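You operate a simulated robot arm through the tools that you are given. There is no shell and no other tool.

Carry out the task below with a simulated two-armed robot. There is one attempt and no reset: what you move stays moved.

## Task
Clear the measuring table's magnet plate: magnet off, blank to the mat, wipe.
Fine: wipe the grit off with the purple rag and put it back. What is to be rubbed or washed off counts as gone when no trace of it is left.

The check looks at the end state, three seconds after you hand in, the way a careful person would. Anything else that was tipped, shoved, dropped, spilled or broken makes it a failure.

## Robot
Two 7-joint arms with fingered hands on one trunk that stands fixed in place. Base frame: the origin is at the foot of the trunk, x ahead of it, y to its left, z up. Readings come in m, degrees, newtons and seconds.
The left shoulder is at [0.06, 0.138, 0.897], the right one opposite. Each reaches about 0.939 m from its shoulder. Payload 4 kg a hand.
Tool frame (each hand has its own): the origin (TCP) lies between the finger pads and is the grasp point; the fingertips stand 0.036 m ahead of it; z points along the fingers, y is the line along which they close. The gripper opens to 0.12 m; its body begins 0.042 m behind the TCP. The gripper is a hand of 5 fingers: y runs from the thumb to the fingers, the wrist lies at [-0.015, -0.109, -0.2] in the tool frame, and closing takes about 1.5 s.
Orientation is that of the tool frame in the base frame, as [roll, pitch, yaw] about the fixed x, y, z axes, in that order (R = Rz(yaw) Ry(pitch) Rx(roll)). With the fingers straight down and the wrist toward the robot, the tool's x, y and z point along [0, 1, 0], [1, 0, 0] and [0, 0, -1] of the base frame.

## Interface
- The arms move only by the tool nudge_tool. It takes "left_rows", "right_rows" or both (then of equal length, played together; a hand with none holds still); each is a list of rows, each an object of numbers (a shift or turn left out is 0, a gripper value left out holds the last): "wx", "wy", "wz": the turn, a rotation vector about the tool's x, y, z in degrees; "x", "y", "z": the shift along the tool's x, y, z in mm. In form: [{"wx": .., "wy": .., "wz": .., "x": .., "y": .., "z": ..}, ...]. A call has 1 to 20 rows; each row is the pose to reach, as a shift and turn from the pose commanded when the call began, along the tool's axes at that moment. "left_grip" and "right_grip" are, for a hand that has rows, the closure, from 0 (fully open) to 1 (shut), set as the call begins (left out, the last holds). A row lasts 0.2 s, in which the tool goes at most 0.05 m and 8.6 degrees; a call with a longer step from one row to the next is refused whole, and so is a gripper value outside its range. Where a pose cannot be reached the arm comes as near as it can. A force on the tool above 40 N (or 10 N above the force at the start of the call, whichever is more), or a blocked arm, ends the call early, and 0.2 s more pass. The fingers move at their own pace (about 0.153 m/s each) and stop on an object; they squeeze with about 31 N. The grip force told is the motor's: it shows also when the fingers shut on nothing. Time passes only in rows, and 0.2 s behind the last, so rows that repeat a pose let the fingers close. The reply holds the time, the measured pose of the TCP, the force on the tool along the base axes, the opening and the grip force, in the units named above and with some noise, with the torque about the TCP (base axes, N m) and any sound that the robot's microphone picked up.
- Cameras (640 x 400 px; columns grow to the right, rows downward): "scene" is now at [0.0259, -0.0648, 1.5368]; the picture's right is [-0.75, -0.66, 0.00], its down [-0.41, 0.46, -0.79] and it looks along [0.52, -0.59, -0.61] (base axes); focal length 234 px, centre (320, 200). "left" rides on the left gripper at [-0.069, -0.079, -0.131] in its tool frame; the picture's right is [-0.79, -0.29, 0.55], its down [0.55, -0.74, 0.40] and it looks along [0.29, 0.61, 0.74] (tool axes); focal length 222 px, centre (320, 200). "right" rides on the right gripper at [0.069, -0.079, -0.131] in its tool frame; the picture's right is [-0.78, 0.29, -0.55], its down [-0.55, -0.73, 0.40] and it looks along [-0.29, 0.61, 0.74] (tool axes); focal length 222 px, centre (320, 200). There is no depth. A picture from a camera that has moved, and an enlarged one, comes with that camera's place and axes in the base frame and with its lens.
- camera(camera): a new picture of that camera. No time passes.
- raise_lower(by): slides the trunk up (or, below 0, down) by that many m; the arms and the scene camera ride with it, the base frame stays. It gives what a move gives, with no picture.
- move_fingers(index, middle, ring, little, thumb_bend, thumb_turn, hand): sets how far each is bent, from 0 (flat) to 100 (curled in); at 30 the hand is open as for a grip, at 70 the pads meet at the TCP. One left out holds its place. A second passes; each finger stops where it meets its share of the squeeze, and holds until it gets a number again. A gripper value or a shape takes the hand back. It gives what a move gives, with no picture; readings hold the bend of each and the force on index, middle, ring, little, thumb and palm. thumb_turn goes from beside the hand (0) to across from the fingers (100), as for a grip.
- preshape(shape, hand): the hand has 5 fingers and takes this shape, open, in about a second: jaw (thumb against the fingers, like two jaws); tri (thumb and two fingers); tip (a fingertip pinch); poke (one finger out to press); point (the index stretched); flat (the hand flat); cup (the hand cupped); fist (a fist). The gripper value then closes the fingers along that shape, each until it touches; the sizes above hold for jaw. It gives what a move gives, with no picture.
- head_to(pan, tilt): turns the head with the scene camera to pan (to the left, within 86 degrees either way) and tilt (down, from -29 to 69), counted from straight ahead of the robot. It gives what a move gives.
- enlarge(camera, box): a new picture of the part [left, top, right, bottom] of that camera's present view, enlarged. No time passes.
- sign_off(): hands the job in; it is judged then, once.

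Places have to be worked out from the pictures, the camera data and where the tool is seen. Open the grippers and draw the arms clear of the work before you hand the job in, unless the task says otherwise.

The tools are called as name(argument=value, ...) on one line, values as JSON. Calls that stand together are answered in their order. nudge_tool: Moves the arms, as the interface text tells. Its arguments: {"type":"object","properties":{"left_rows":{"type":"array","items":{"type":"object","properties":{"wx":{"type":"number"},"wy":{"type":"number"},"wz":{"type":"number"},"x":{"type":"number"},"y":{"type":"number"},"z":{"type":"number"}}}},"left_grip":{"type":"number"},"right_rows":{"type":"array","items":{"type":"object","properties":{"wx":{"type":"number"},"wy":{"type":"number"},"wz":{"type":"number"},"x":{"type":"number"},"y":{"type":"number"},"z":{"type":"number"}}}},"right_grip":{"type":"number"}},"required":[]} The other tools are called the same way: raise_lower (by) moves the trunk up or down; preshape (shape, hand) gives the hand a shape; move_fingers (index, middle, ring, little, thumb_bend, thumb_turn, hand) moves the fingers one by one; head_to (pan, tilt) turns the head that bears the scene camera; camera (camera) takes a picture; enlarge (camera, box) takes an enlarged picture of a part of a camera's view; sign_off () hands the job in.

At the start:

```text
t: 0.0
left_tcp_pos: [0.5616, -0.0468, 1.2676]
left_ee_rot: [-179.9, 0.0, 90.0]
left_ft_force: [0.6, 0.3, -1.0]
left_torque: [0.01, 0.02, 0.01]
left_width: 0.1198
left_gripper_force: 0.0
left_shape: jaw
left_bend: [30.0, 30.0, 30.0, 30.0, 30.0, 97.0]
left_finger forces: [0.1, 0.0, 0.1, 0.1, 0.0, 0.1]
right_tcp_pos: [0.2785, -0.4011, 1.2701]
right_ee_rot: [-179.9, 0.0, 90.0]
right_ft_force: [-0.7, 0.4, -0.5]
right_torque: [0.02, 0.0, -0.01]
right_width: 0.1196
right_gripper_force: 0.0
right_shape: jaw
right_bend: [30.0, 30.0, 30.0, 30.0, 30.0, 97.0]
right_finger forces: [0.0, 0.0, 0.1, 0.0, 0.0, 0.1]
trunk travel left (down, up): [-0.475, 0.115]
head pan, tilt (commanded): [-48.6, 37.9]
```

scene: 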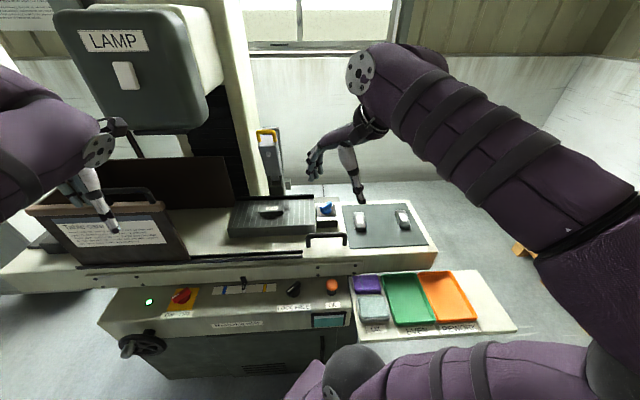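
right: 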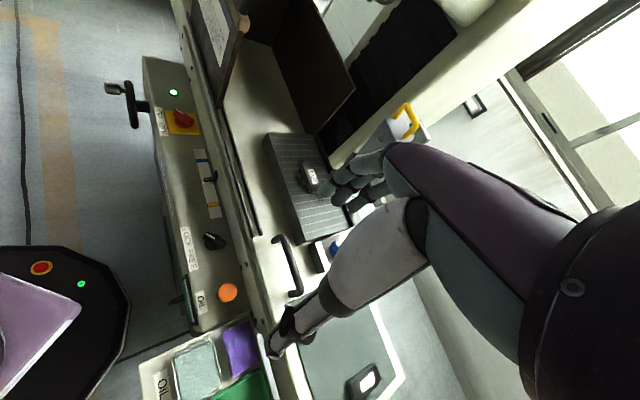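
left: 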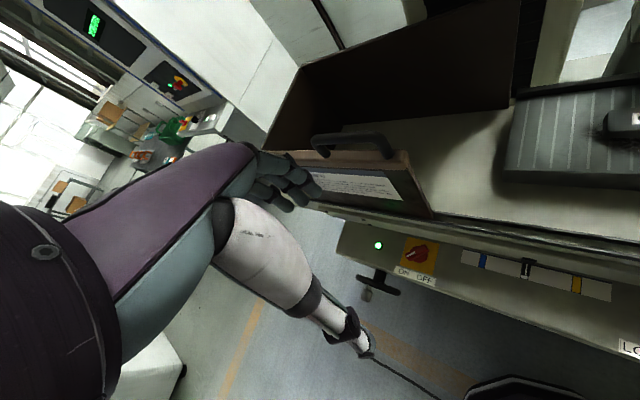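

I begin by looking more closely at the table, the magnet plate and the panel in the scene picture.

enlarge(camera="scene", box=[200, 170, 440, 320])

enlarge(camera="scene", box=[90, 260, 370, 400])

enlarge(camera="scene", box=[0, 170, 240, 320])

enlarge(camera="scene", box=[340, 260, 540, 350])

enlarge(camera="right", box=[100, 60, 420, 400])

```text
2.67 times, centred on (320, 245) of scene
camera zoom: at [0.0259, -0.0648, 1.5368], right [-0.75, -0.66, 0.0], down [-0.41, 0.46, -0.79], along [0.52, -0.59, -0.61], focal length 625 px, centre (320, 80)
```

zoom: 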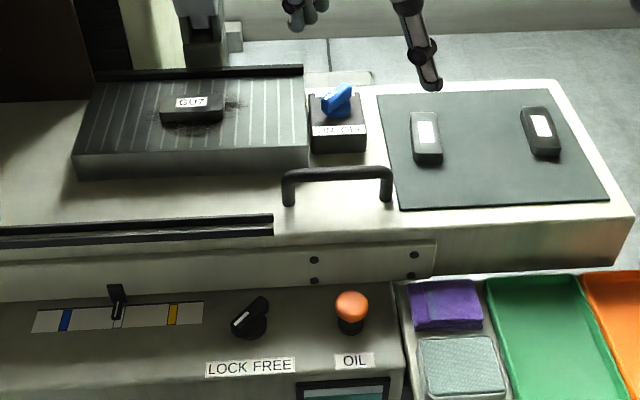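

```text
2.29 times, centred on (230, 330) of scene
camera zoom: at [0.0259, -0.0648, 1.5368], right [-0.75, -0.66, 0.0], down [-0.41, 0.46, -0.79], along [0.52, -0.59, -0.61], focal length 536 px, centre (526, -97)
```

zoom: 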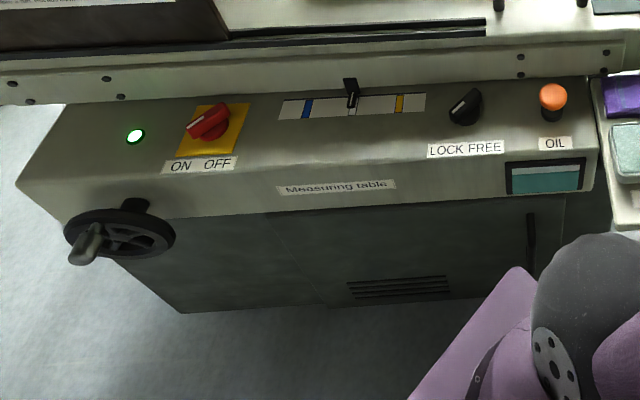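

```text
2.67 times, centred on (120, 245) of scene
camera zoom: at [0.0259, -0.0648, 1.5368], right [-0.75, -0.66, 0.0], down [-0.41, 0.46, -0.79], along [0.52, -0.59, -0.61], focal length 625 px, centre (853, 80)
```

zoom: 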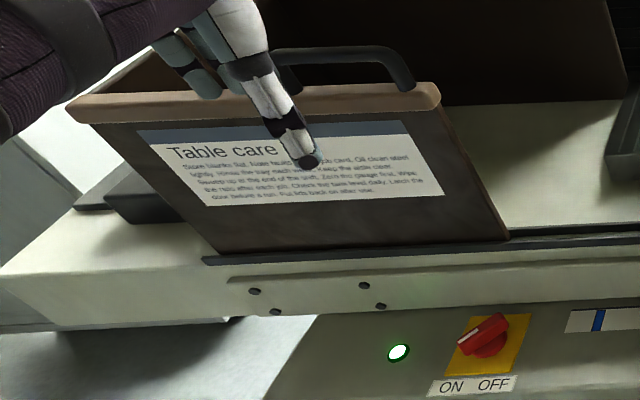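

```text
3.20 times, centred on (440, 305) of scene
camera zoom: at [0.0259, -0.0648, 1.5368], right [-0.75, -0.66, 0.0], down [-0.41, 0.46, -0.79], along [0.52, -0.59, -0.61], focal length 750 px, centre (-64, -136)
```

zoom: 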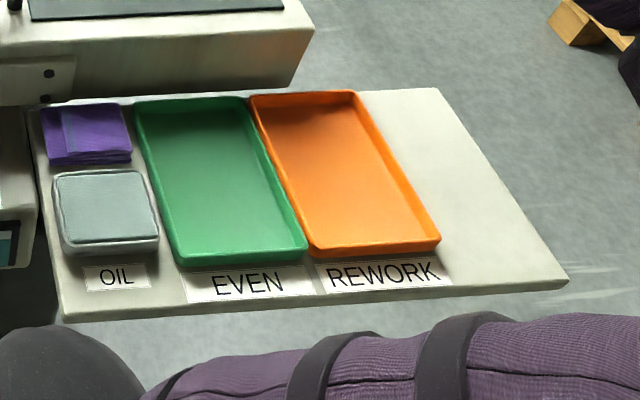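

```text
1.18 times, centred on (260, 230) of right
camera zoom: at [0.1986, -0.332, 1.4006], right [0.29, -0.78, 0.55], down [-0.73, -0.55, -0.4], along [0.61, -0.29, -0.74], focal length 261 px, centre (391, 165)
```

zoom: 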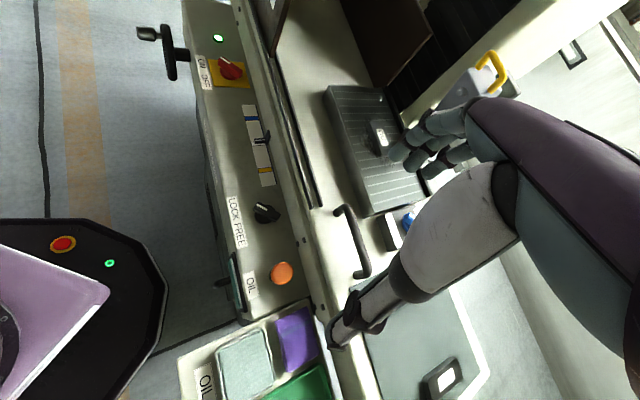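

The blank "G07" lies on the dark plate at about [0.60, -0.44, 0.98], the blue magnet lever at about [0.46, -0.59, 0.97], and the rag at about [0.21, -0.52, 0.80]. I zoom in on the lever, the blank, the knob and the note card before touching anything.

enlarge(camera="scene", box=[300, 190, 350, 232])

enlarge(camera="scene", box=[235, 195, 315, 245])

enlarge(camera="scene", box=[270, 270, 360, 330])

enlarge(camera="scene", box=[50, 210, 180, 260])

enlarge(camera="left", box=[300, 130, 440, 230])

enlarge(camera="scene", box=[340, 195, 430, 255])

```text
9.52 times, centred on (325, 211) of scene
camera zoom: at [0.0259, -0.0648, 1.5368], right [-0.75, -0.66, 0.0], down [-0.41, 0.46, -0.79], along [0.52, -0.59, -0.61], focal length 2233 px, centre (272, 95)
```

zoom: 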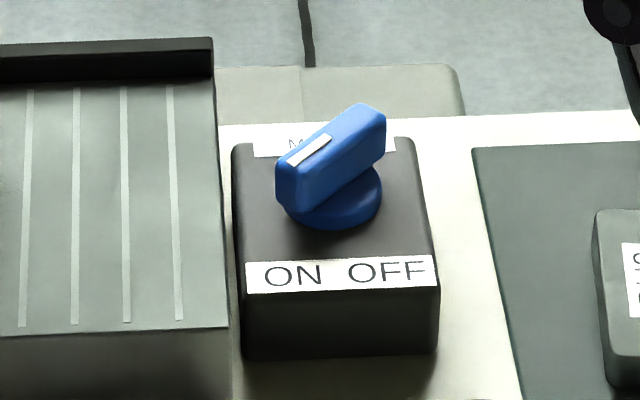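

```text
8.00 times, centred on (275, 220) of scene
camera zoom: at [0.0259, -0.0648, 1.5368], right [-0.75, -0.66, 0.0], down [-0.41, 0.46, -0.79], along [0.52, -0.59, -0.61], focal length 1876 px, centre (680, 40)
```

zoom: 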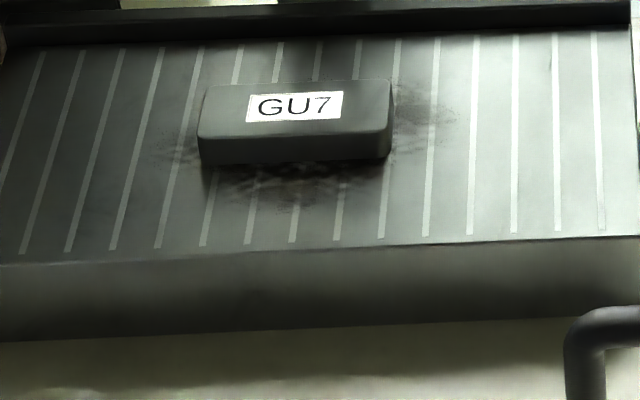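

```text
6.67 times, centred on (315, 300) of scene
camera zoom: at [0.0259, -0.0648, 1.5368], right [-0.75, -0.66, 0.0], down [-0.41, 0.46, -0.79], along [0.52, -0.59, -0.61], focal length 1563 px, centre (353, -467)
```

zoom: 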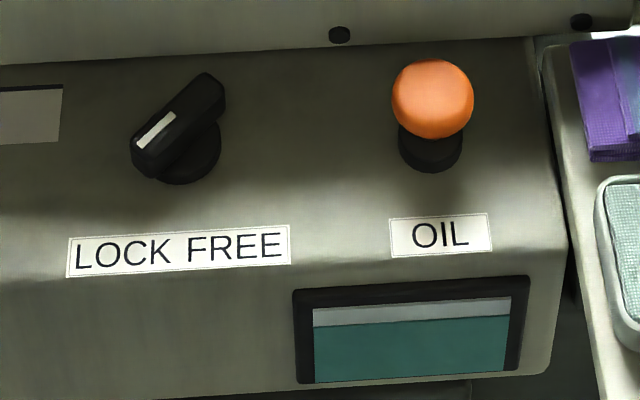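

```text
4.92 times, centred on (115, 235) of scene
camera zoom: at [0.0259, -0.0648, 1.5368], right [-0.75, -0.66, 0.0], down [-0.41, 0.46, -0.79], along [0.52, -0.59, -0.61], focal length 1154 px, centre (1329, 28)
```

zoom: 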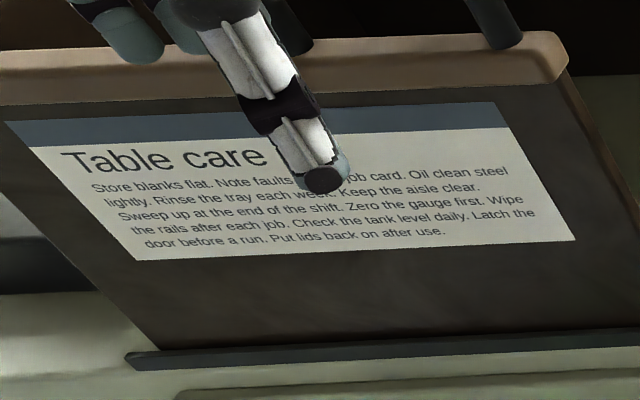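

```text
4.00 times, centred on (370, 180) of left
camera zoom: at [0.4813, -0.1162, 1.3988], right [-0.29, -0.79, -0.55], down [-0.74, 0.55, -0.4], along [0.61, 0.29, -0.74], focal length 888 px, centre (120, 280)
```

zoom: 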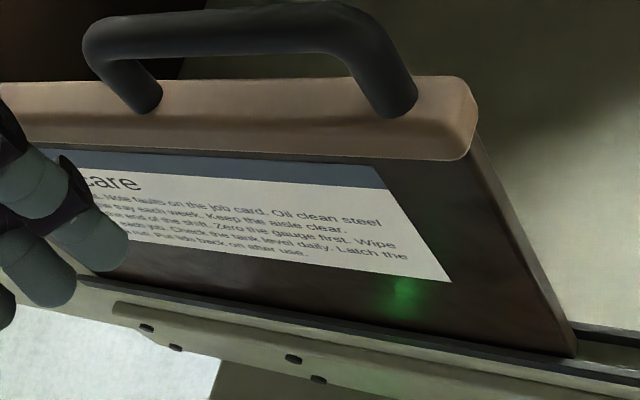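

```text
6.67 times, centred on (385, 225) of scene
camera zoom: at [0.0259, -0.0648, 1.5368], right [-0.75, -0.66, 0.0], down [-0.41, 0.46, -0.79], along [0.52, -0.59, -0.61], focal length 1563 px, centre (-113, 33)
```

zoom: 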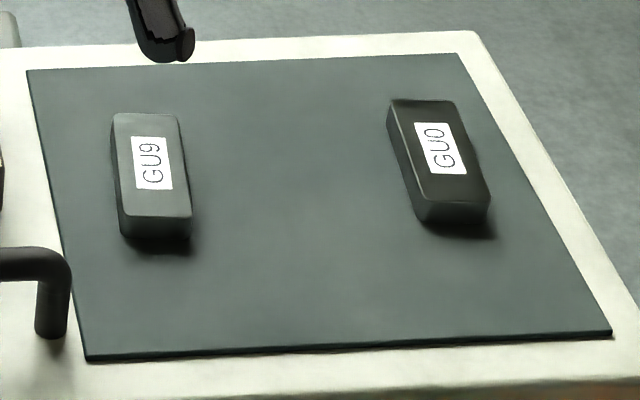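

The magnet knob's white mark points to ON, front-left; OFF is front-right. The machine stands turned 45° from the base frame, and its table lock is set to LOCK. I bring the right hand to a hover above the magnet knob to see it closely.

nudge_tool(right_rows=[{"x": -19, "y": 15, "z": 10}, {"x": -38, "y": 30, "z": 20}, {"x": -57, "y": 45, "z": 30}, {"x": -76, "y": 60, "z": 40}, {"x": -95, "y": 75, "z": 50}, {"x": -114, "y": 90, "z": 60}, {"x": -133, "y": 105, "z": 70}, {"x": -152, "y": 120, "z": 80}, {"x": -171, "y": 135, "z": 90}, {"x": -171, "y": 135, "z": 90}])

camera(camera="right")

camera(camera="scene")

```text
t: 2.2
left_tcp_pos: [0.5616, -0.0481, 1.2675]
left_ee_rot: [180.0, 0.0, 90.0]
left_ft_force: [0.2, -0.3, 1.0]
left_torque: [-0.01, -0.05, 0.03]
left_width: 0.1197
left_gripper_force: 0.2
left_shape: jaw
left_bend: [30.0, 30.0, 30.0, 30.0, 30.0, 97.0]
left_finger forces: [0.0, 0.0, 0.1, 0.0, 0.0, 0.0]
right_tcp_pos: [0.4119, -0.573, 1.1791]
right_ee_rot: [179.9, 0.0, 90.0]
right_ft_force: [-0.2, 0.9, 0.1]
right_torque: [0.01, -0.01, -0.01]
right_width: 0.1196
right_gripper_force: 0.0
right_shape: jaw
right_bend: [30.0, 30.0, 30.0, 30.0, 30.0, 97.0]
right_finger forces: [0.1, 0.0, 0.0, 0.1, 0.0, 0.0]
trunk travel left (down, up): [-0.475, 0.115]
head pan, tilt (commanded): [-48.6, 37.9]
```

```text
taken
camera right: at [0.3329, -0.5029, 1.31], right [0.29, -0.78, 0.55], down [-0.73, -0.55, -0.4], along [0.61, -0.29, -0.74], focal length 222 px, centre (320, 200)
```

right: 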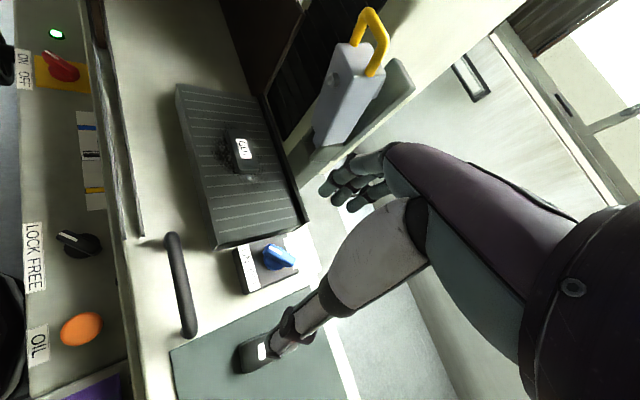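

```text
taken
camera scene: at [0.0255, -0.0646, 1.5369], right [-0.75, -0.66, 0.0], down [-0.41, 0.46, -0.79], along [0.52, -0.59, -0.61], focal length 234 px, centre (320, 200)
```

scene: 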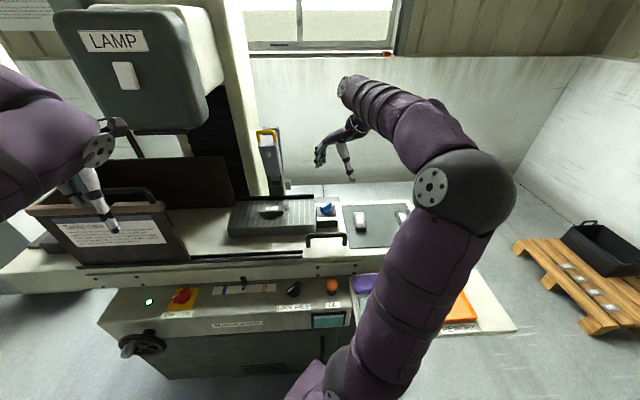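

The knob works out at about [0.47, -0.61, 0.96]. I try the three-finger shape here in free air to see how the fingers stand, and look closely at the knob.

preshape(hand="right", shape="tri")

camera(camera="right")

enlarge(camera="right", box=[170, 60, 400, 300])

enlarge(camera="scene", box=[230, 120, 390, 260])

```text
t: 3.1
left_tcp_pos: [0.5614, -0.0469, 1.2682]
left_ee_rot: [-180.0, 0.0, 90.1]
left_ft_force: [1.0, -0.6, 0.7]
left_torque: [0.01, 0.0, 0.0]
left_width: 0.1198
left_gripper_force: 0.0
left_shape: jaw
left_bend: [30.0, 30.0, 30.0, 30.0, 30.0, 97.0]
left_finger forces: [0.0, 0.0, 0.1, 0.0, 0.0, 0.0]
right_tcp_pos: [0.4131, -0.5725, 1.1782]
right_ee_rot: [-179.9, 0.0, 90.1]
right_ft_force: [0.2, 0.0, 0.2]
right_torque: [0.0, 0.0, -0.01]
right_width: 0.1195
right_gripper_force: 0.1
right_shape: tri
right_bend: [30.0, 30.0, 99.0, 99.0, 30.0, 97.0]
right_finger forces: [0.0, 0.0, 0.0, 0.0, 0.0, 0.1]
trunk travel left (down, up): [-0.475, 0.115]
head pan, tilt (commanded): [-48.6, 37.9]
```

```text
taken
camera right: at [0.3333, -0.5029, 1.3097], right [0.29, -0.78, 0.55], down [-0.73, -0.55, -0.4], along [0.61, -0.29, -0.74], focal length 222 px, centre (320, 200)
```

right: 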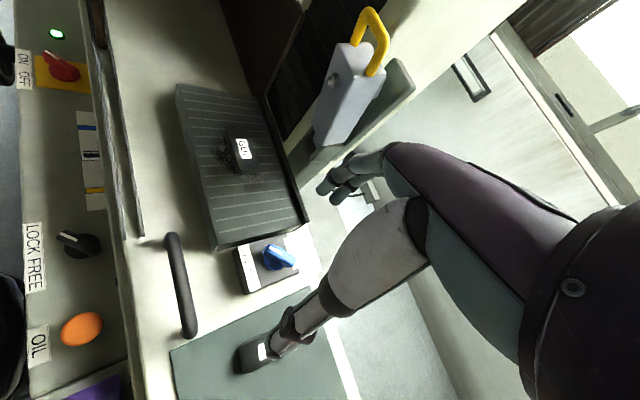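

```text
1.67 times, centred on (285, 180) of right
camera zoom: at [0.3333, -0.5029, 1.3097], right [0.29, -0.78, 0.55], down [-0.73, -0.55, -0.4], along [0.61, -0.29, -0.74], focal length 370 px, centre (378, 233)
```

zoom: 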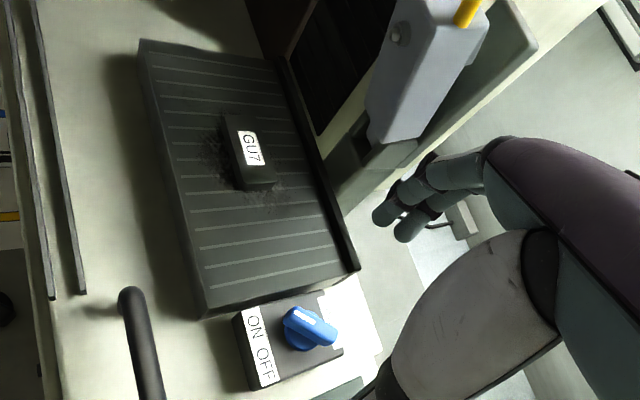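

```text
2.86 times, centred on (310, 190) of scene
camera zoom: at [0.026, -0.0649, 1.5368], right [-0.75, -0.66, 0.0], down [-0.41, 0.46, -0.79], along [0.52, -0.59, -0.61], focal length 670 px, centre (349, 229)
```

zoom: 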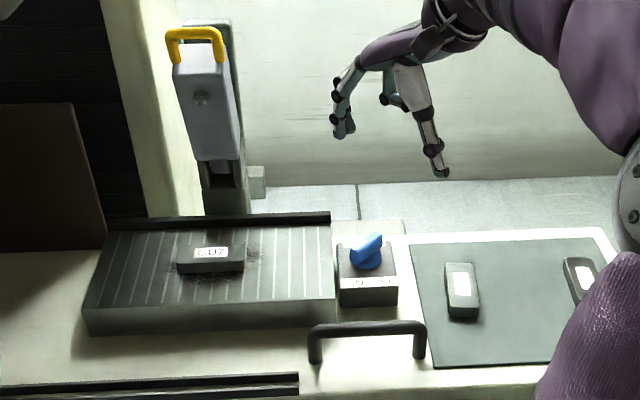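

The tri shape gives index and middle against the thumb. I lower the hand to about 8 cm above the knob, still clear of everything, to refine the position.

nudge_tool(right_rows=[{"x": -8, "y": 10, "z": 20}, {"x": -16, "y": 20, "z": 40}, {"x": -24, "y": 30, "z": 60}, {"x": -28, "y": 40, "z": 80}, {"x": -32, "y": 50, "z": 95}, {"x": -32, "y": 50, "z": 95}])

camera(camera="right")

enlarge(camera="scene", box=[280, 150, 376, 230])

enlarge(camera="right", box=[160, 130, 400, 330])

```text
t: 4.5
left_tcp_pos: [0.5622, -0.0484, 1.2674]
left_ee_rot: [-180.0, 0.0, 89.9]
left_ft_force: [0.0, 0.2, 0.3]
left_torque: [0.01, -0.01, -0.03]
left_width: 0.1197
left_gripper_force: 0.1
left_shape: jaw
left_bend: [30.0, 30.0, 30.0, 30.0, 30.0, 97.0]
left_finger forces: [0.1, 0.0, 0.0, 0.0, 0.0, 0.0]
right_tcp_pos: [0.4634, -0.6042, 1.0841]
right_ee_rot: [179.9, 0.0, 90.1]
right_ft_force: [-0.6, -0.2, -0.3]
right_torque: [-0.01, 0.01, 0.02]
right_width: 0.1193
right_gripper_force: 0.0
right_shape: tri
right_bend: [30.0, 30.0, 99.0, 99.0, 30.0, 97.0]
right_finger forces: [0.0, 0.1, 0.0, 0.1, 0.1, 0.0]
trunk travel left (down, up): [-0.475, 0.115]
head pan, tilt (commanded): [-48.6, 37.9]
```

```text
taken
camera right: at [0.3835, -0.5349, 1.2147], right [0.29, -0.78, 0.55], down [-0.73, -0.55, -0.4], along [0.61, -0.29, -0.74], focal length 222 px, centre (320, 200)
```

right: 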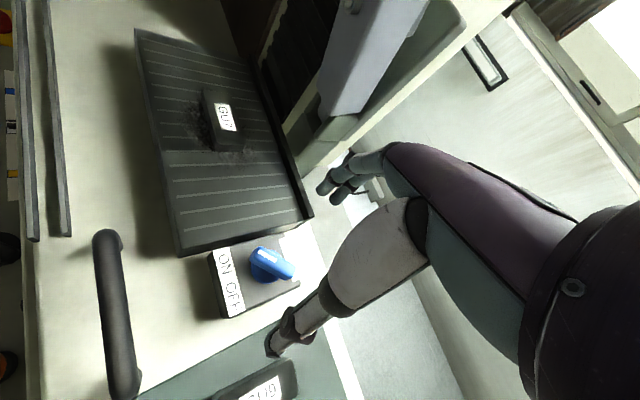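

```text
5.00 times, centred on (328, 190) of scene
camera zoom: at [0.0257, -0.0647, 1.5368], right [-0.75, -0.66, 0.0], down [-0.41, 0.46, -0.79], along [0.52, -0.59, -0.61], focal length 1172 px, centre (280, 250)
```

zoom: 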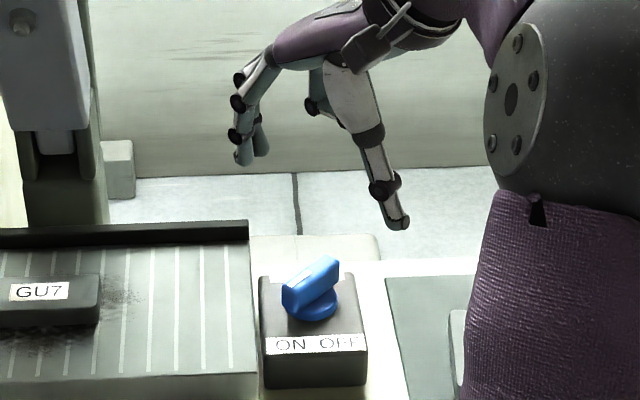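

```text
2.00 times, centred on (280, 230) of right
camera zoom: at [0.3835, -0.5349, 1.2147], right [0.29, -0.78, 0.55], down [-0.73, -0.55, -0.4], along [0.61, -0.29, -0.74], focal length 444 px, centre (400, 140)
```

zoom: 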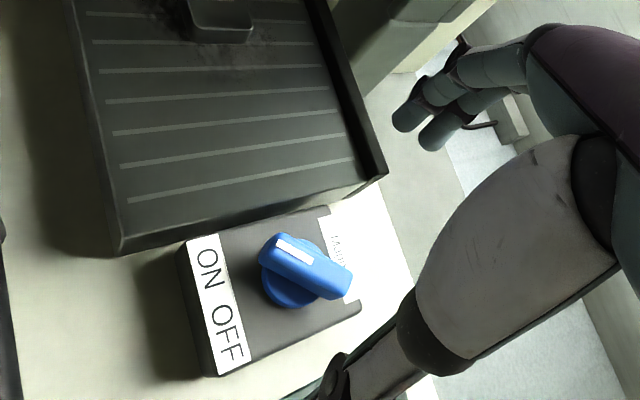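

The knob's blade lies along base y, centred at about [0.472, -0.610], its top near z 0.967 and the switch box top near 0.930. I test in the air that the hand can make the 90° turn, from ON to OFF counter-clockwise seen from above, before gripping.

nudge_tool(right_rows=[{"wz": -8}, {"wz": -16}, {"wz": -24}, {"wz": -32}, {"wz": -40}, {"wz": -48}, {"wz": -56}, {"wz": -64}, {"wz": -72}, {"wz": -80}, {"wz": -88}, {"wz": -95}, {"wz": -95}])

camera(camera="scene")

camera(camera="right")

```text
t: 7.3
left_tcp_pos: [0.5663, -0.0478, 1.2642]
left_ee_rot: [-179.6, -0.2, 90.1]
left_ft_force: [0.4, -1.1, -0.8]
left_torque: [0.03, 0.11, 0.0]
left_width: 0.1198
left_gripper_force: 0.0
left_shape: jaw
left_bend: [30.0, 30.0, 30.0, 30.0, 30.0, 97.0]
left_finger forces: [0.0, 0.1, 0.0, 0.0, 0.0, 0.0]
right_tcp_pos: [0.4432, -0.5816, 1.0883]
right_ee_rot: [179.9, -0.1, -174.8]
right_ft_force: [1.6, 0.0, -0.5]
right_torque: [-0.01, 0.06, 0.01]
right_width: 0.1201
right_gripper_force: 0.0
right_shape: tri
right_bend: [30.0, 30.0, 99.0, 99.0, 30.0, 97.0]
right_finger forces: [0.0, 0.0, 0.0, 0.0, 0.0, 0.0]
right hand out of reach, approached as far as the arm can: row 11, 12, 13
trunk travel left (down, up): [-0.475, 0.115]
head pan, tilt (commanded): [-48.6, 37.9]
```

```text
taken
camera scene: at [0.0317, -0.0672, 1.5364], right [-0.75, -0.66, 0.0], down [-0.41, 0.46, -0.79], along [0.52, -0.59, -0.62], focal length 234 px, centre (320, 200)
```

scene: 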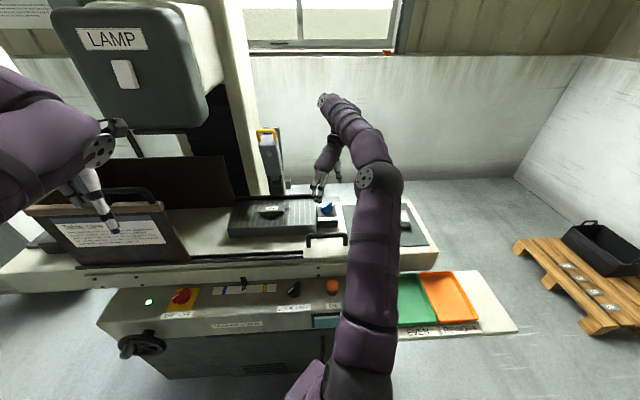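

```text
taken
camera right: at [0.3815, -0.6679, 1.2198], right [0.76, 0.36, 0.54], down [0.61, -0.68, -0.4], along [0.23, 0.64, -0.74], focal length 222 px, centre (320, 200)
```

right: 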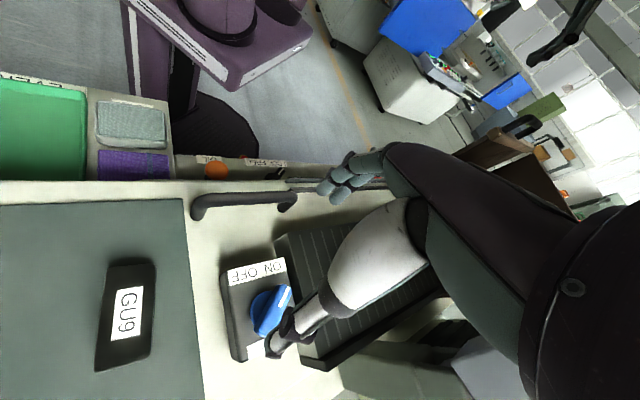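

The turn is reachable up to about 80°, but the last bit needs more reach. Raising the trunk brings the shoulder closer to the hand's height, so I rotate back and then raise it 0.1 m.

nudge_tool(right_rows=[{"wz": 8}, {"wz": 16}, {"wz": 24}, {"wz": 32}, {"wz": 40}, {"wz": 48}, {"wz": 56}, {"wz": 64}, {"wz": 72}, {"wz": 80}, {"wz": 88}, {"wz": 95}, {"wz": 95}])

raise_lower(by=0.1)

enlarge(camera="scene", box=[270, 150, 390, 250])

```text
t: 10.1
left_tcp_pos: [0.5619, -0.0465, 1.2682]
left_ee_rot: [180.0, 0.0, 90.0]
left_ft_force: [-0.3, -0.3, 0.4]
left_torque: [0.02, -0.01, 0.02]
left_width: 0.1197
left_gripper_force: 0.0
left_shape: jaw
left_bend: [30.0, 30.0, 30.0, 30.0, 30.0, 97.0]
left_finger forces: [0.0, 0.0, 0.1, 0.0, 0.0, 0.1]
right_tcp_pos: [0.4389, -0.5812, 1.0916]
right_ee_rot: [180.0, 0.0, 89.9]
right_ft_force: [-0.4, -0.6, -0.2]
right_torque: [0.0, -0.02, 0.03]
right_width: 0.1201
right_gripper_force: 0.1
right_shape: tri
right_bend: [30.0, 30.0, 99.0, 99.0, 30.0, 97.0]
right_finger forces: [0.1, 0.0, 0.0, 0.1, 0.0, 0.0]
trunk travel left (down, up): [-0.475, 0.115]
head pan, tilt (commanded): [-48.6, 37.9]
```

```text
t: 11.4
left_tcp_pos: [0.5615, -0.0473, 1.3676]
left_ee_rot: [-179.9, 0.0, 89.9]
left_ft_force: [0.2, 0.4, 0.2]
left_torque: [0.01, 0.04, 0.03]
left_width: 0.1197
left_gripper_force: 0.1
left_shape: jaw
left_bend: [30.0, 30.0, 30.0, 30.0, 30.0, 97.0]
left_finger forces: [0.0, 0.0, 0.0, 0.0, 0.1, 0.0]
right_tcp_pos: [0.4397, -0.5824, 1.192]
right_ee_rot: [180.0, -0.1, 90.0]
right_ft_force: [1.0, 0.4, 0.8]
right_torque: [0.03, 0.02, 0.02]
right_width: 0.1199
right_gripper_force: 0.0
right_shape: tri
right_bend: [30.0, 30.0, 99.0, 99.0, 30.0, 97.0]
right_finger forces: [0.0, 0.0, 0.0, 0.0, 0.0, 0.0]
trunk travel left (down, up): [-0.575, 0.015]
head pan, tilt (commanded): [-48.6, 37.9]
```

```text
4.00 times, centred on (330, 200) of scene
camera zoom: at [0.0261, -0.065, 1.6368], right [-0.75, -0.66, 0.0], down [-0.41, 0.46, -0.79], along [0.52, -0.59, -0.62], focal length 938 px, centre (280, 200)
```

zoom: 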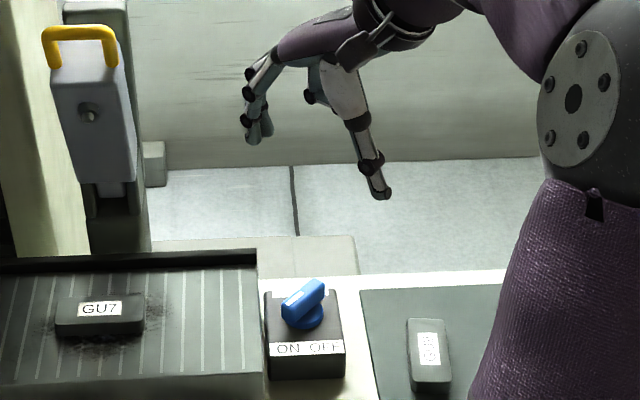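

The knob is still at about [0.471, -0.608]. I half-close the fingers and lower to just above the knob's top, then check alignment.

nudge_tool(right_rows=[{"x": -8, "y": 9, "z": 35}, {"x": -16, "y": 18, "z": 70}, {"x": -22, "y": 26, "z": 105}, {"x": -27, "y": 32, "z": 140}, {"x": -27, "y": 32, "z": 160}, {"x": -27, "y": 32, "z": 160}], right_grip=0.6)

enlarge(camera="scene", box=[280, 190, 376, 270])

enlarge(camera="right", box=[160, 130, 400, 330])

```text
t: 12.8
left_tcp_pos: [0.5615, -0.0465, 1.3676]
left_ee_rot: [180.0, 0.0, 90.1]
left_ft_force: [0.4, -0.2, -0.2]
left_torque: [0.02, -0.01, 0.0]
left_width: 0.1198
left_gripper_force: 0.1
left_shape: jaw
left_bend: [30.0, 30.0, 30.0, 30.0, 30.0, 97.0]
left_finger forces: [0.0, 0.0, 0.0, 0.0, 0.0, 0.0]
right_tcp_pos: [0.4712, -0.6087, 1.0311]
right_ee_rot: [180.0, 0.0, 90.1]
right_ft_force: [0.3, -0.3, 0.2]
right_torque: [0.01, -0.01, 0.03]
right_width: 0.0481
right_gripper_force: 0.0
right_shape: tri
right_bend: [46.0, 50.0, 99.0, 99.0, 65.0, 100.0]
right_finger forces: [0.0, 0.0, 0.1, 0.0, 0.0, 0.0]
trunk travel left (down, up): [-0.575, 0.015]
head pan, tilt (commanded): [-48.6, 37.9]
```

```text
5.00 times, centred on (328, 230) of scene
camera zoom: at [0.0259, -0.0648, 1.6368], right [-0.75, -0.66, 0.0], down [-0.41, 0.46, -0.79], along [0.52, -0.59, -0.61], focal length 1172 px, centre (280, 50)
```

zoom: 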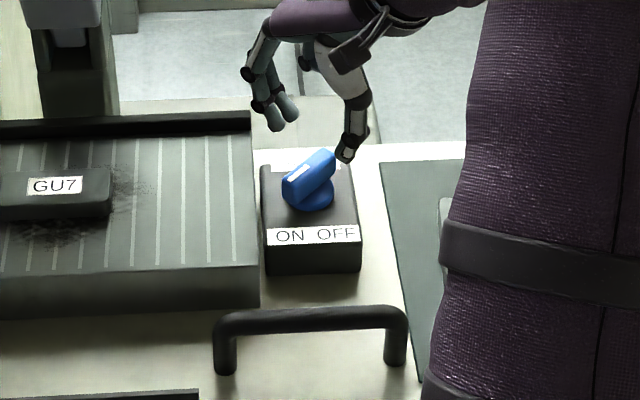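

```text
2.00 times, centred on (280, 230) of right
camera zoom: at [0.3915, -0.539, 1.1634], right [0.29, -0.78, 0.55], down [-0.73, -0.55, -0.4], along [0.61, -0.29, -0.74], focal length 444 px, centre (400, 140)
```

zoom: 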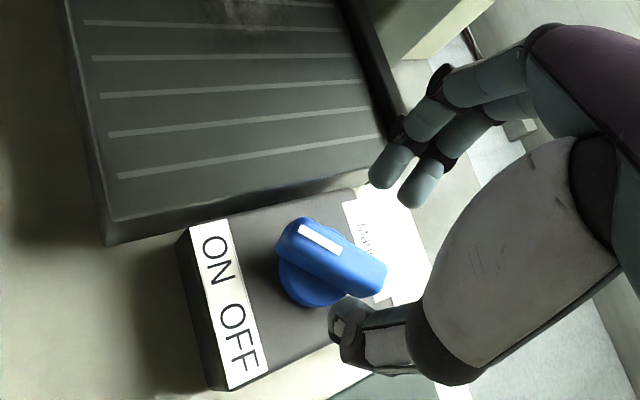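

The TCP axis lines up with the knob blade within about 3 mm in both views. I descend so the fingertips straddle the blade, stopping above the box top.

nudge_tool(right_rows=[{"y": 1, "z": 10}, {"y": 2, "z": 20}, {"y": 2, "z": 30}, {"y": 2, "z": 38}, {"y": 2, "z": 44}, {"y": 2, "z": 44}])

enlarge(camera="right", box=[200, 150, 392, 310])

enlarge(camera="scene", box=[290, 190, 362, 250])

```text
t: 14.2
left_tcp_pos: [0.5604, -0.047, 1.3656]
left_ee_rot: [-179.9, -0.1, 89.9]
left_ft_force: [0.3, -0.5, -0.8]
left_torque: [0.02, 0.0, -0.02]
left_width: 0.1198
left_gripper_force: 0.2
left_shape: jaw
left_bend: [30.0, 30.0, 30.0, 30.0, 30.0, 97.0]
left_finger forces: [0.1, 0.1, 0.1, 0.0, 0.0, 0.1]
right_tcp_pos: [0.4729, -0.6082, 0.9883]
right_ee_rot: [-180.0, 0.0, 90.1]
right_ft_force: [-0.5, 0.1, 0.4]
right_torque: [0.0, 0.02, 0.01]
right_width: 0.0483
right_gripper_force: 0.0
right_shape: tri
right_bend: [46.0, 50.0, 99.0, 99.0, 65.0, 100.0]
right_finger forces: [0.0, 0.1, 0.1, 0.1, 0.0, 0.1]
trunk travel left (down, up): [-0.575, 0.015]
head pan, tilt (commanded): [-48.6, 37.9]
```

```text
2.50 times, centred on (296, 230) of right
camera zoom: at [0.3936, -0.5392, 1.119], right [0.29, -0.78, 0.55], down [-0.73, -0.55, -0.4], along [0.61, -0.29, -0.74], focal length 555 px, centre (380, 125)
```

zoom: 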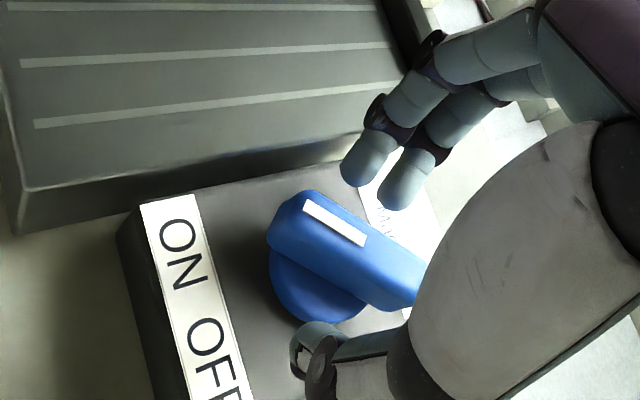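

```text
6.67 times, centred on (326, 220) of scene
camera zoom: at [0.0259, -0.0648, 1.6368], right [-0.75, -0.66, 0.0], down [-0.41, 0.46, -0.79], along [0.52, -0.59, -0.61], focal length 1563 px, centre (280, 67)
```

zoom: 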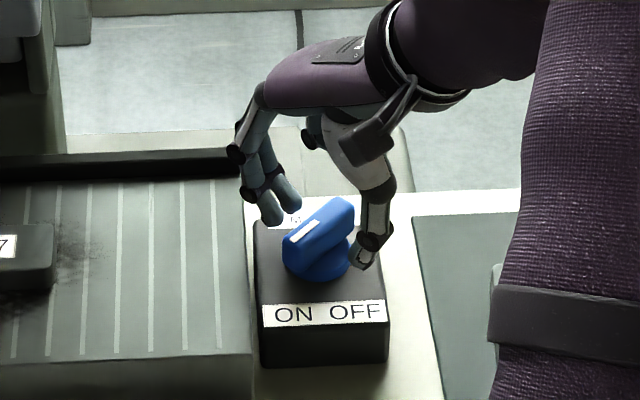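

The fingers straddle the blade with about 1.5 cm of overlap. I lower 2 mm more and close on it.

nudge_tool(right_rows=[{"z": 2}, {"z": 2}, {"z": 2}, {"z": 2}, {"z": 2}, {"z": 2}, {"z": 2}], right_grip=1.0)

enlarge(camera="right", box=[200, 150, 392, 310])

enlarge(camera="scene", box=[290, 190, 362, 250])

```text
t: 15.8
left_tcp_pos: [0.5615, -0.0462, 1.3684]
left_ee_rot: [179.9, 0.0, 90.1]
left_ft_force: [-0.2, 0.7, -0.8]
left_torque: [-0.01, 0.02, -0.01]
left_width: 0.1199
left_gripper_force: 0.1
left_shape: jaw
left_bend: [30.0, 30.0, 30.0, 30.0, 30.0, 97.0]
left_finger forces: [0.1, 0.1, 0.0, 0.1, 0.0, 0.0]
right_tcp_pos: [0.4744, -0.6087, 0.9866]
right_ee_rot: [180.0, 0.0, 90.0]
right_ft_force: [1.4, 0.4, 2.4]
right_torque: [0.02, -0.09, 0.02]
right_width: 0.0135
right_gripper_force: 30.9
right_shape: tri
right_bend: [72.0, 62.0, 100.0, 100.0, 71.0, 100.0]
right_finger forces: [14.4, 14.0, 0.0, 0.0, 27.6, 0.0]
trunk travel left (down, up): [-0.575, 0.015]
head pan, tilt (commanded): [-48.6, 37.9]
```

```text
2.50 times, centred on (296, 230) of right
camera zoom: at [0.3937, -0.5392, 1.1173], right [0.29, -0.78, 0.55], down [-0.73, -0.55, -0.4], along [0.61, -0.29, -0.74], focal length 555 px, centre (380, 125)
```

zoom: 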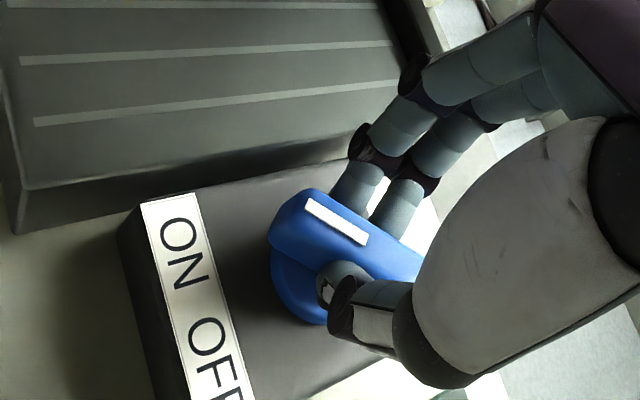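

```text
6.67 times, centred on (326, 220) of scene
camera zoom: at [0.0259, -0.0646, 1.6368], right [-0.75, -0.66, 0.0], down [-0.41, 0.46, -0.79], along [0.52, -0.59, -0.61], focal length 1563 px, centre (280, 67)
```

zoom: 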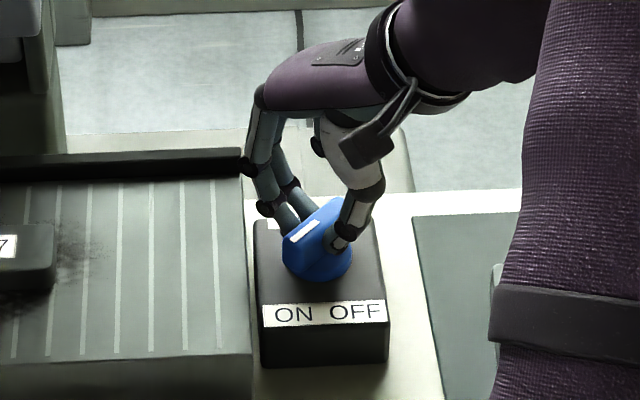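

The blade is held firmly: index 14 N, middle 14 N, thumb 28 N. I turn it 90° counter-clockwise seen from above, toward OFF.

nudge_tool(right_rows=[{"wz": -5}, {"wz": -10}, {"wz": -15}, {"wz": -20}, {"wz": -25}, {"wz": -30}, {"wz": -36}, {"wz": -42}, {"wz": -48}, {"wz": -54}, {"wz": -60}, {"wz": -66}, {"wz": -72}, {"wz": -78}, {"wz": -84}, {"wz": -90}, {"wz": -90}])

enlarge(camera="right", box=[200, 150, 392, 310])

enlarge(camera="scene", box=[290, 190, 362, 250])

```text
t: 19.4
left_tcp_pos: [0.5611, -0.0472, 1.3676]
left_ee_rot: [179.9, 0.0, 90.0]
left_ft_force: [-0.3, -1.1, 0.1]
left_torque: [0.01, 0.01, -0.01]
left_width: 0.1199
left_gripper_force: 0.1
left_shape: jaw
left_bend: [30.0, 30.0, 30.0, 30.0, 30.0, 97.0]
left_finger forces: [0.1, 0.1, 0.0, 0.1, 0.0, 0.1]
right_tcp_pos: [0.4719, -0.609, 0.985]
right_ee_rot: [-180.0, 0.0, -179.9]
right_ft_force: [2.8, -14.0, 8.5]
right_torque: [-0.48, -0.11, -0.04]
right_width: 0.0136
right_gripper_force: 31.4
right_shape: tri
right_bend: [72.0, 64.0, 100.0, 100.0, 71.0, 100.0]
right_finger forces: [11.9, 11.5, 0.1, 0.0, 36.9, 0.0]
trunk travel left (down, up): [-0.575, 0.015]
head pan, tilt (commanded): [-48.6, 37.9]
```

```text
2.50 times, centred on (296, 230) of right
camera zoom: at [0.4037, -0.6889, 1.1167], right [0.78, 0.29, 0.55], down [0.55, -0.73, -0.4], along [0.29, 0.61, -0.74], focal length 555 px, centre (380, 125)
```

zoom: 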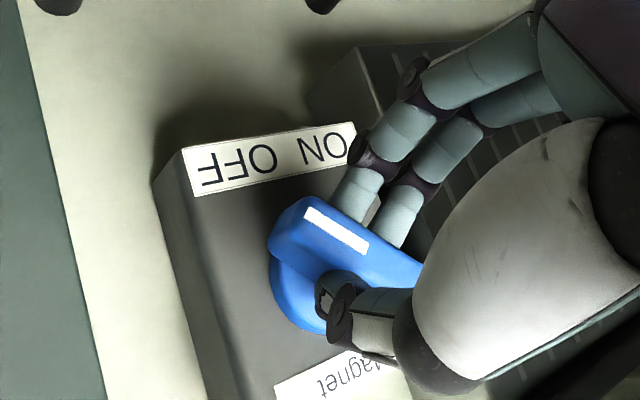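

```text
6.67 times, centred on (326, 220) of scene
camera zoom: at [0.0259, -0.0659, 1.6368], right [-0.75, -0.66, 0.0], down [-0.41, 0.46, -0.79], along [0.52, -0.59, -0.62], focal length 1563 px, centre (280, 67)
```

zoom: 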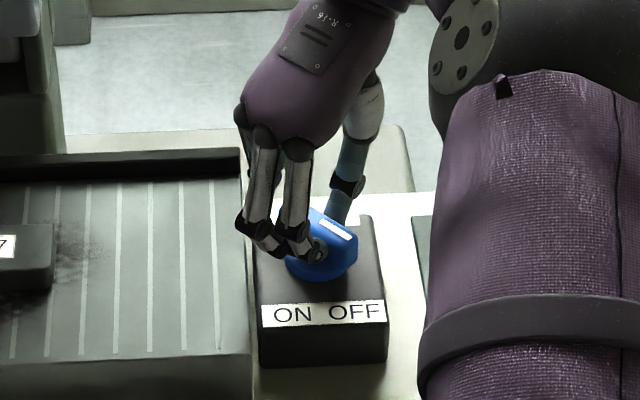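

The white mark now points to OFF. I open the fingers partly to stay clear of the plate edge and lift straight up.

nudge_tool(right_rows=[{"z": 0}, {"z": 0}, {"z": 0}, {"z": 0}, {"z": -15}, {"z": -40}, {"z": -70}, {"z": -100}, {"z": -130}, {"z": -130}], right_grip=0.6)

enlarge(camera="scene", box=[290, 190, 362, 250])

camera(camera="right")

```text
t: 21.6
left_tcp_pos: [0.5624, -0.047, 1.3669]
left_ee_rot: [-179.9, 0.1, 90.0]
left_ft_force: [-0.6, -0.2, 0.1]
left_torque: [-0.02, -0.02, -0.01]
left_width: 0.12
left_gripper_force: 0.1
left_shape: jaw
left_bend: [30.0, 30.0, 30.0, 30.0, 30.0, 97.0]
left_finger forces: [0.0, 0.0, 0.0, 0.0, 0.1, 0.0]
right_tcp_pos: [0.4743, -0.6086, 1.1157]
right_ee_rot: [-180.0, 0.0, -179.9]
right_ft_force: [0.1, -0.4, 0.3]
right_torque: [-0.01, 0.01, 0.02]
right_width: 0.0476
right_gripper_force: 0.1
right_shape: tri
right_bend: [46.0, 50.0, 99.0, 99.0, 65.0, 100.0]
right_finger forces: [0.0, 0.0, 0.0, 0.0, 0.1, 0.1]
trunk travel left (down, up): [-0.575, 0.015]
head pan, tilt (commanded): [-48.6, 37.9]
```

```text
6.67 times, centred on (326, 220) of scene
camera zoom: at [0.0261, -0.0652, 1.6368], right [-0.75, -0.66, 0.0], down [-0.41, 0.46, -0.79], along [0.52, -0.59, -0.62], focal length 1563 px, centre (280, 67)
```

zoom: 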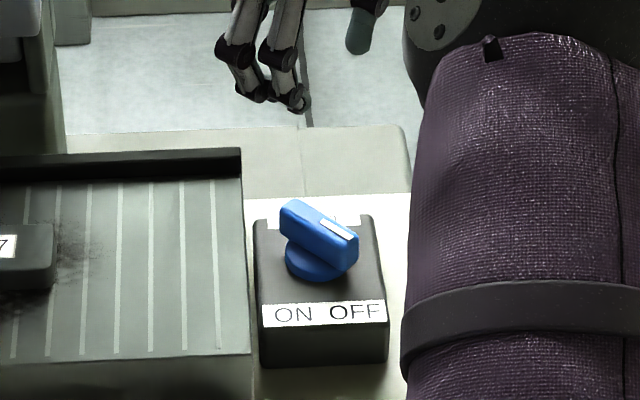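

```text
taken
camera right: at [0.4042, -0.6882, 1.2473], right [0.78, 0.29, 0.55], down [0.55, -0.73, -0.4], along [0.29, 0.61, -0.74], focal length 222 px, centre (320, 200)
```

right: 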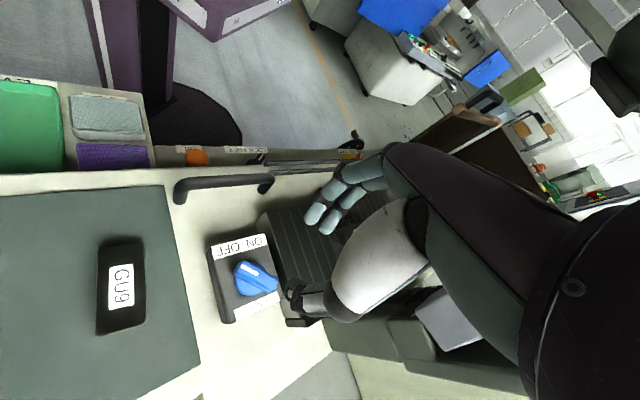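

The switch is at OFF. I lift away from it, turn the hand so its fingers close across the machine's depth (yaw 45°), and hover in front of the blank to measure it.

nudge_tool(right_rows=[{"wz": 8, "x": -2, "y": 12, "z": -8}, {"wz": 16, "x": -4, "y": 24, "z": -16}, {"wz": 24, "x": -6, "y": 36, "z": -24}, {"wz": 32, "x": -8, "y": 48, "z": -32}, {"wz": 40, "x": -10, "y": 60, "z": -40}, {"wz": 48, "x": -12, "y": 72, "z": -48}, {"wz": 56, "x": -14, "y": 84, "z": -56}, {"wz": 64, "x": -16, "y": 96, "z": -64}, {"wz": 72, "x": -18, "y": 108, "z": -72}, {"wz": 80, "x": -20, "y": 120, "z": -75}, {"wz": 88, "x": -22, "y": 132, "z": -75}, {"wz": 96, "x": -24, "y": 144, "z": -75}, {"wz": 104, "x": -26, "y": 156, "z": -75}, {"wz": 112, "x": -26, "y": 168, "z": -75}, {"wz": 120, "x": -26, "y": 180, "z": -75}, {"wz": 128, "x": -26, "y": 189, "z": -75}, {"wz": 135, "x": -26, "y": 189, "z": -75}, {"wz": 135, "x": -26, "y": 189, "z": -75}])

preshape(hand="right", shape="jaw")

camera(camera="scene")

camera(camera="right")

enlarge(camera="scene", box=[225, 190, 321, 270])

```text
t: 25.4
left_tcp_pos: [0.5618, -0.0466, 1.3668]
left_ee_rot: [-180.0, 0.0, 89.9]
left_ft_force: [0.7, 0.3, -0.5]
left_torque: [0.0, 0.0, -0.01]
left_width: 0.1197
left_gripper_force: 0.0
left_shape: jaw
left_bend: [30.0, 30.0, 30.0, 30.0, 30.0, 97.0]
left_finger forces: [0.0, 0.0, 0.0, 0.1, 0.1, 0.1]
right_tcp_pos: [0.4997, -0.4195, 1.19]
right_ee_rot: [-180.0, 0.0, 45.0]
right_ft_force: [-0.5, -1.2, -0.5]
right_torque: [0.01, 0.02, 0.0]
right_width: 0.0477
right_gripper_force: 0.0
right_shape: tri
right_bend: [46.0, 50.0, 99.0, 99.0, 65.0, 100.0]
right_finger forces: [0.0, 0.0, 0.0, 0.0, 0.1, 0.1]
trunk travel left (down, up): [-0.575, 0.015]
head pan, tilt (commanded): [-48.6, 37.9]
```

```text
t: 26.3
left_tcp_pos: [0.5613, -0.0474, 1.3678]
left_ee_rot: [180.0, 0.0, 90.1]
left_ft_force: [0.1, -0.7, 0.0]
left_torque: [-0.01, 0.01, 0.04]
left_width: 0.1198
left_gripper_force: 0.0
left_shape: jaw
left_bend: [30.0, 30.0, 30.0, 30.0, 30.0, 97.0]
left_finger forces: [0.1, 0.1, 0.0, 0.0, 0.0, 0.0]
right_tcp_pos: [0.4995, -0.4198, 1.19]
right_ee_rot: [-179.9, 0.0, 44.9]
right_ft_force: [-0.1, 0.0, 0.3]
right_torque: [0.02, -0.03, 0.01]
right_width: 0.1197
right_gripper_force: 0.1
right_shape: jaw
right_bend: [30.0, 30.0, 30.0, 30.0, 30.0, 97.0]
right_finger forces: [0.0, 0.0, 0.0, 0.0, 0.1, 0.1]
trunk travel left (down, up): [-0.575, 0.015]
head pan, tilt (commanded): [-48.6, 37.9]
```

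```text
taken
camera scene: at [0.026, -0.0648, 1.6368], right [-0.75, -0.66, 0.0], down [-0.41, 0.46, -0.79], along [0.52, -0.59, -0.61], focal length 234 px, centre (320, 200)
```

scene: 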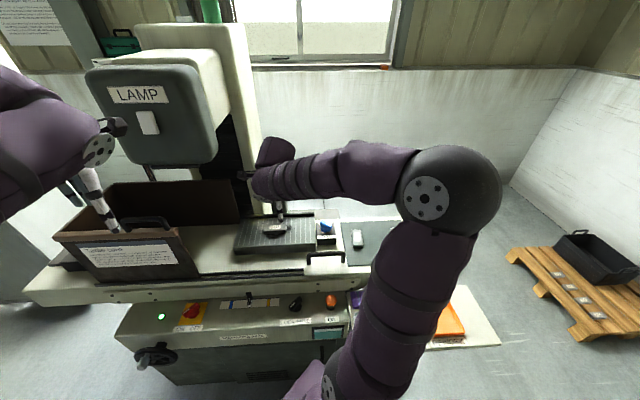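

```text
taken
camera right: at [0.4923, -0.3148, 1.322], right [-0.35, -0.76, 0.55], down [-0.91, 0.13, -0.4], along [0.23, -0.64, -0.74], focal length 222 px, centre (320, 200)
```

right: 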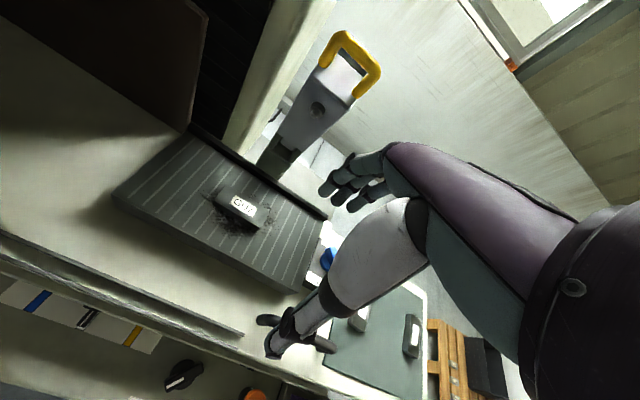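

```text
5.00 times, centred on (273, 230) of scene
camera zoom: at [0.026, -0.0648, 1.6368], right [-0.75, -0.66, 0.0], down [-0.41, 0.46, -0.79], along [0.52, -0.59, -0.61], focal length 1172 px, centre (555, 50)
```

zoom: 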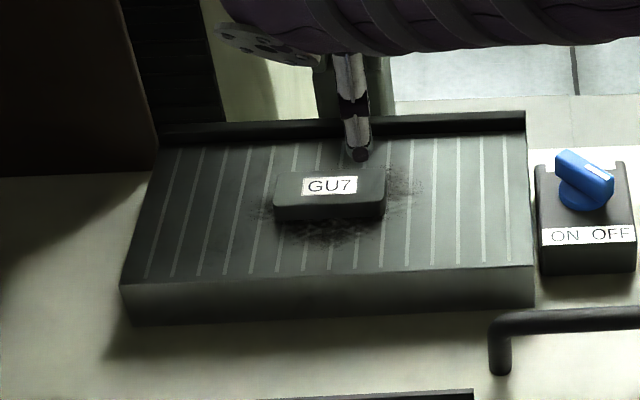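

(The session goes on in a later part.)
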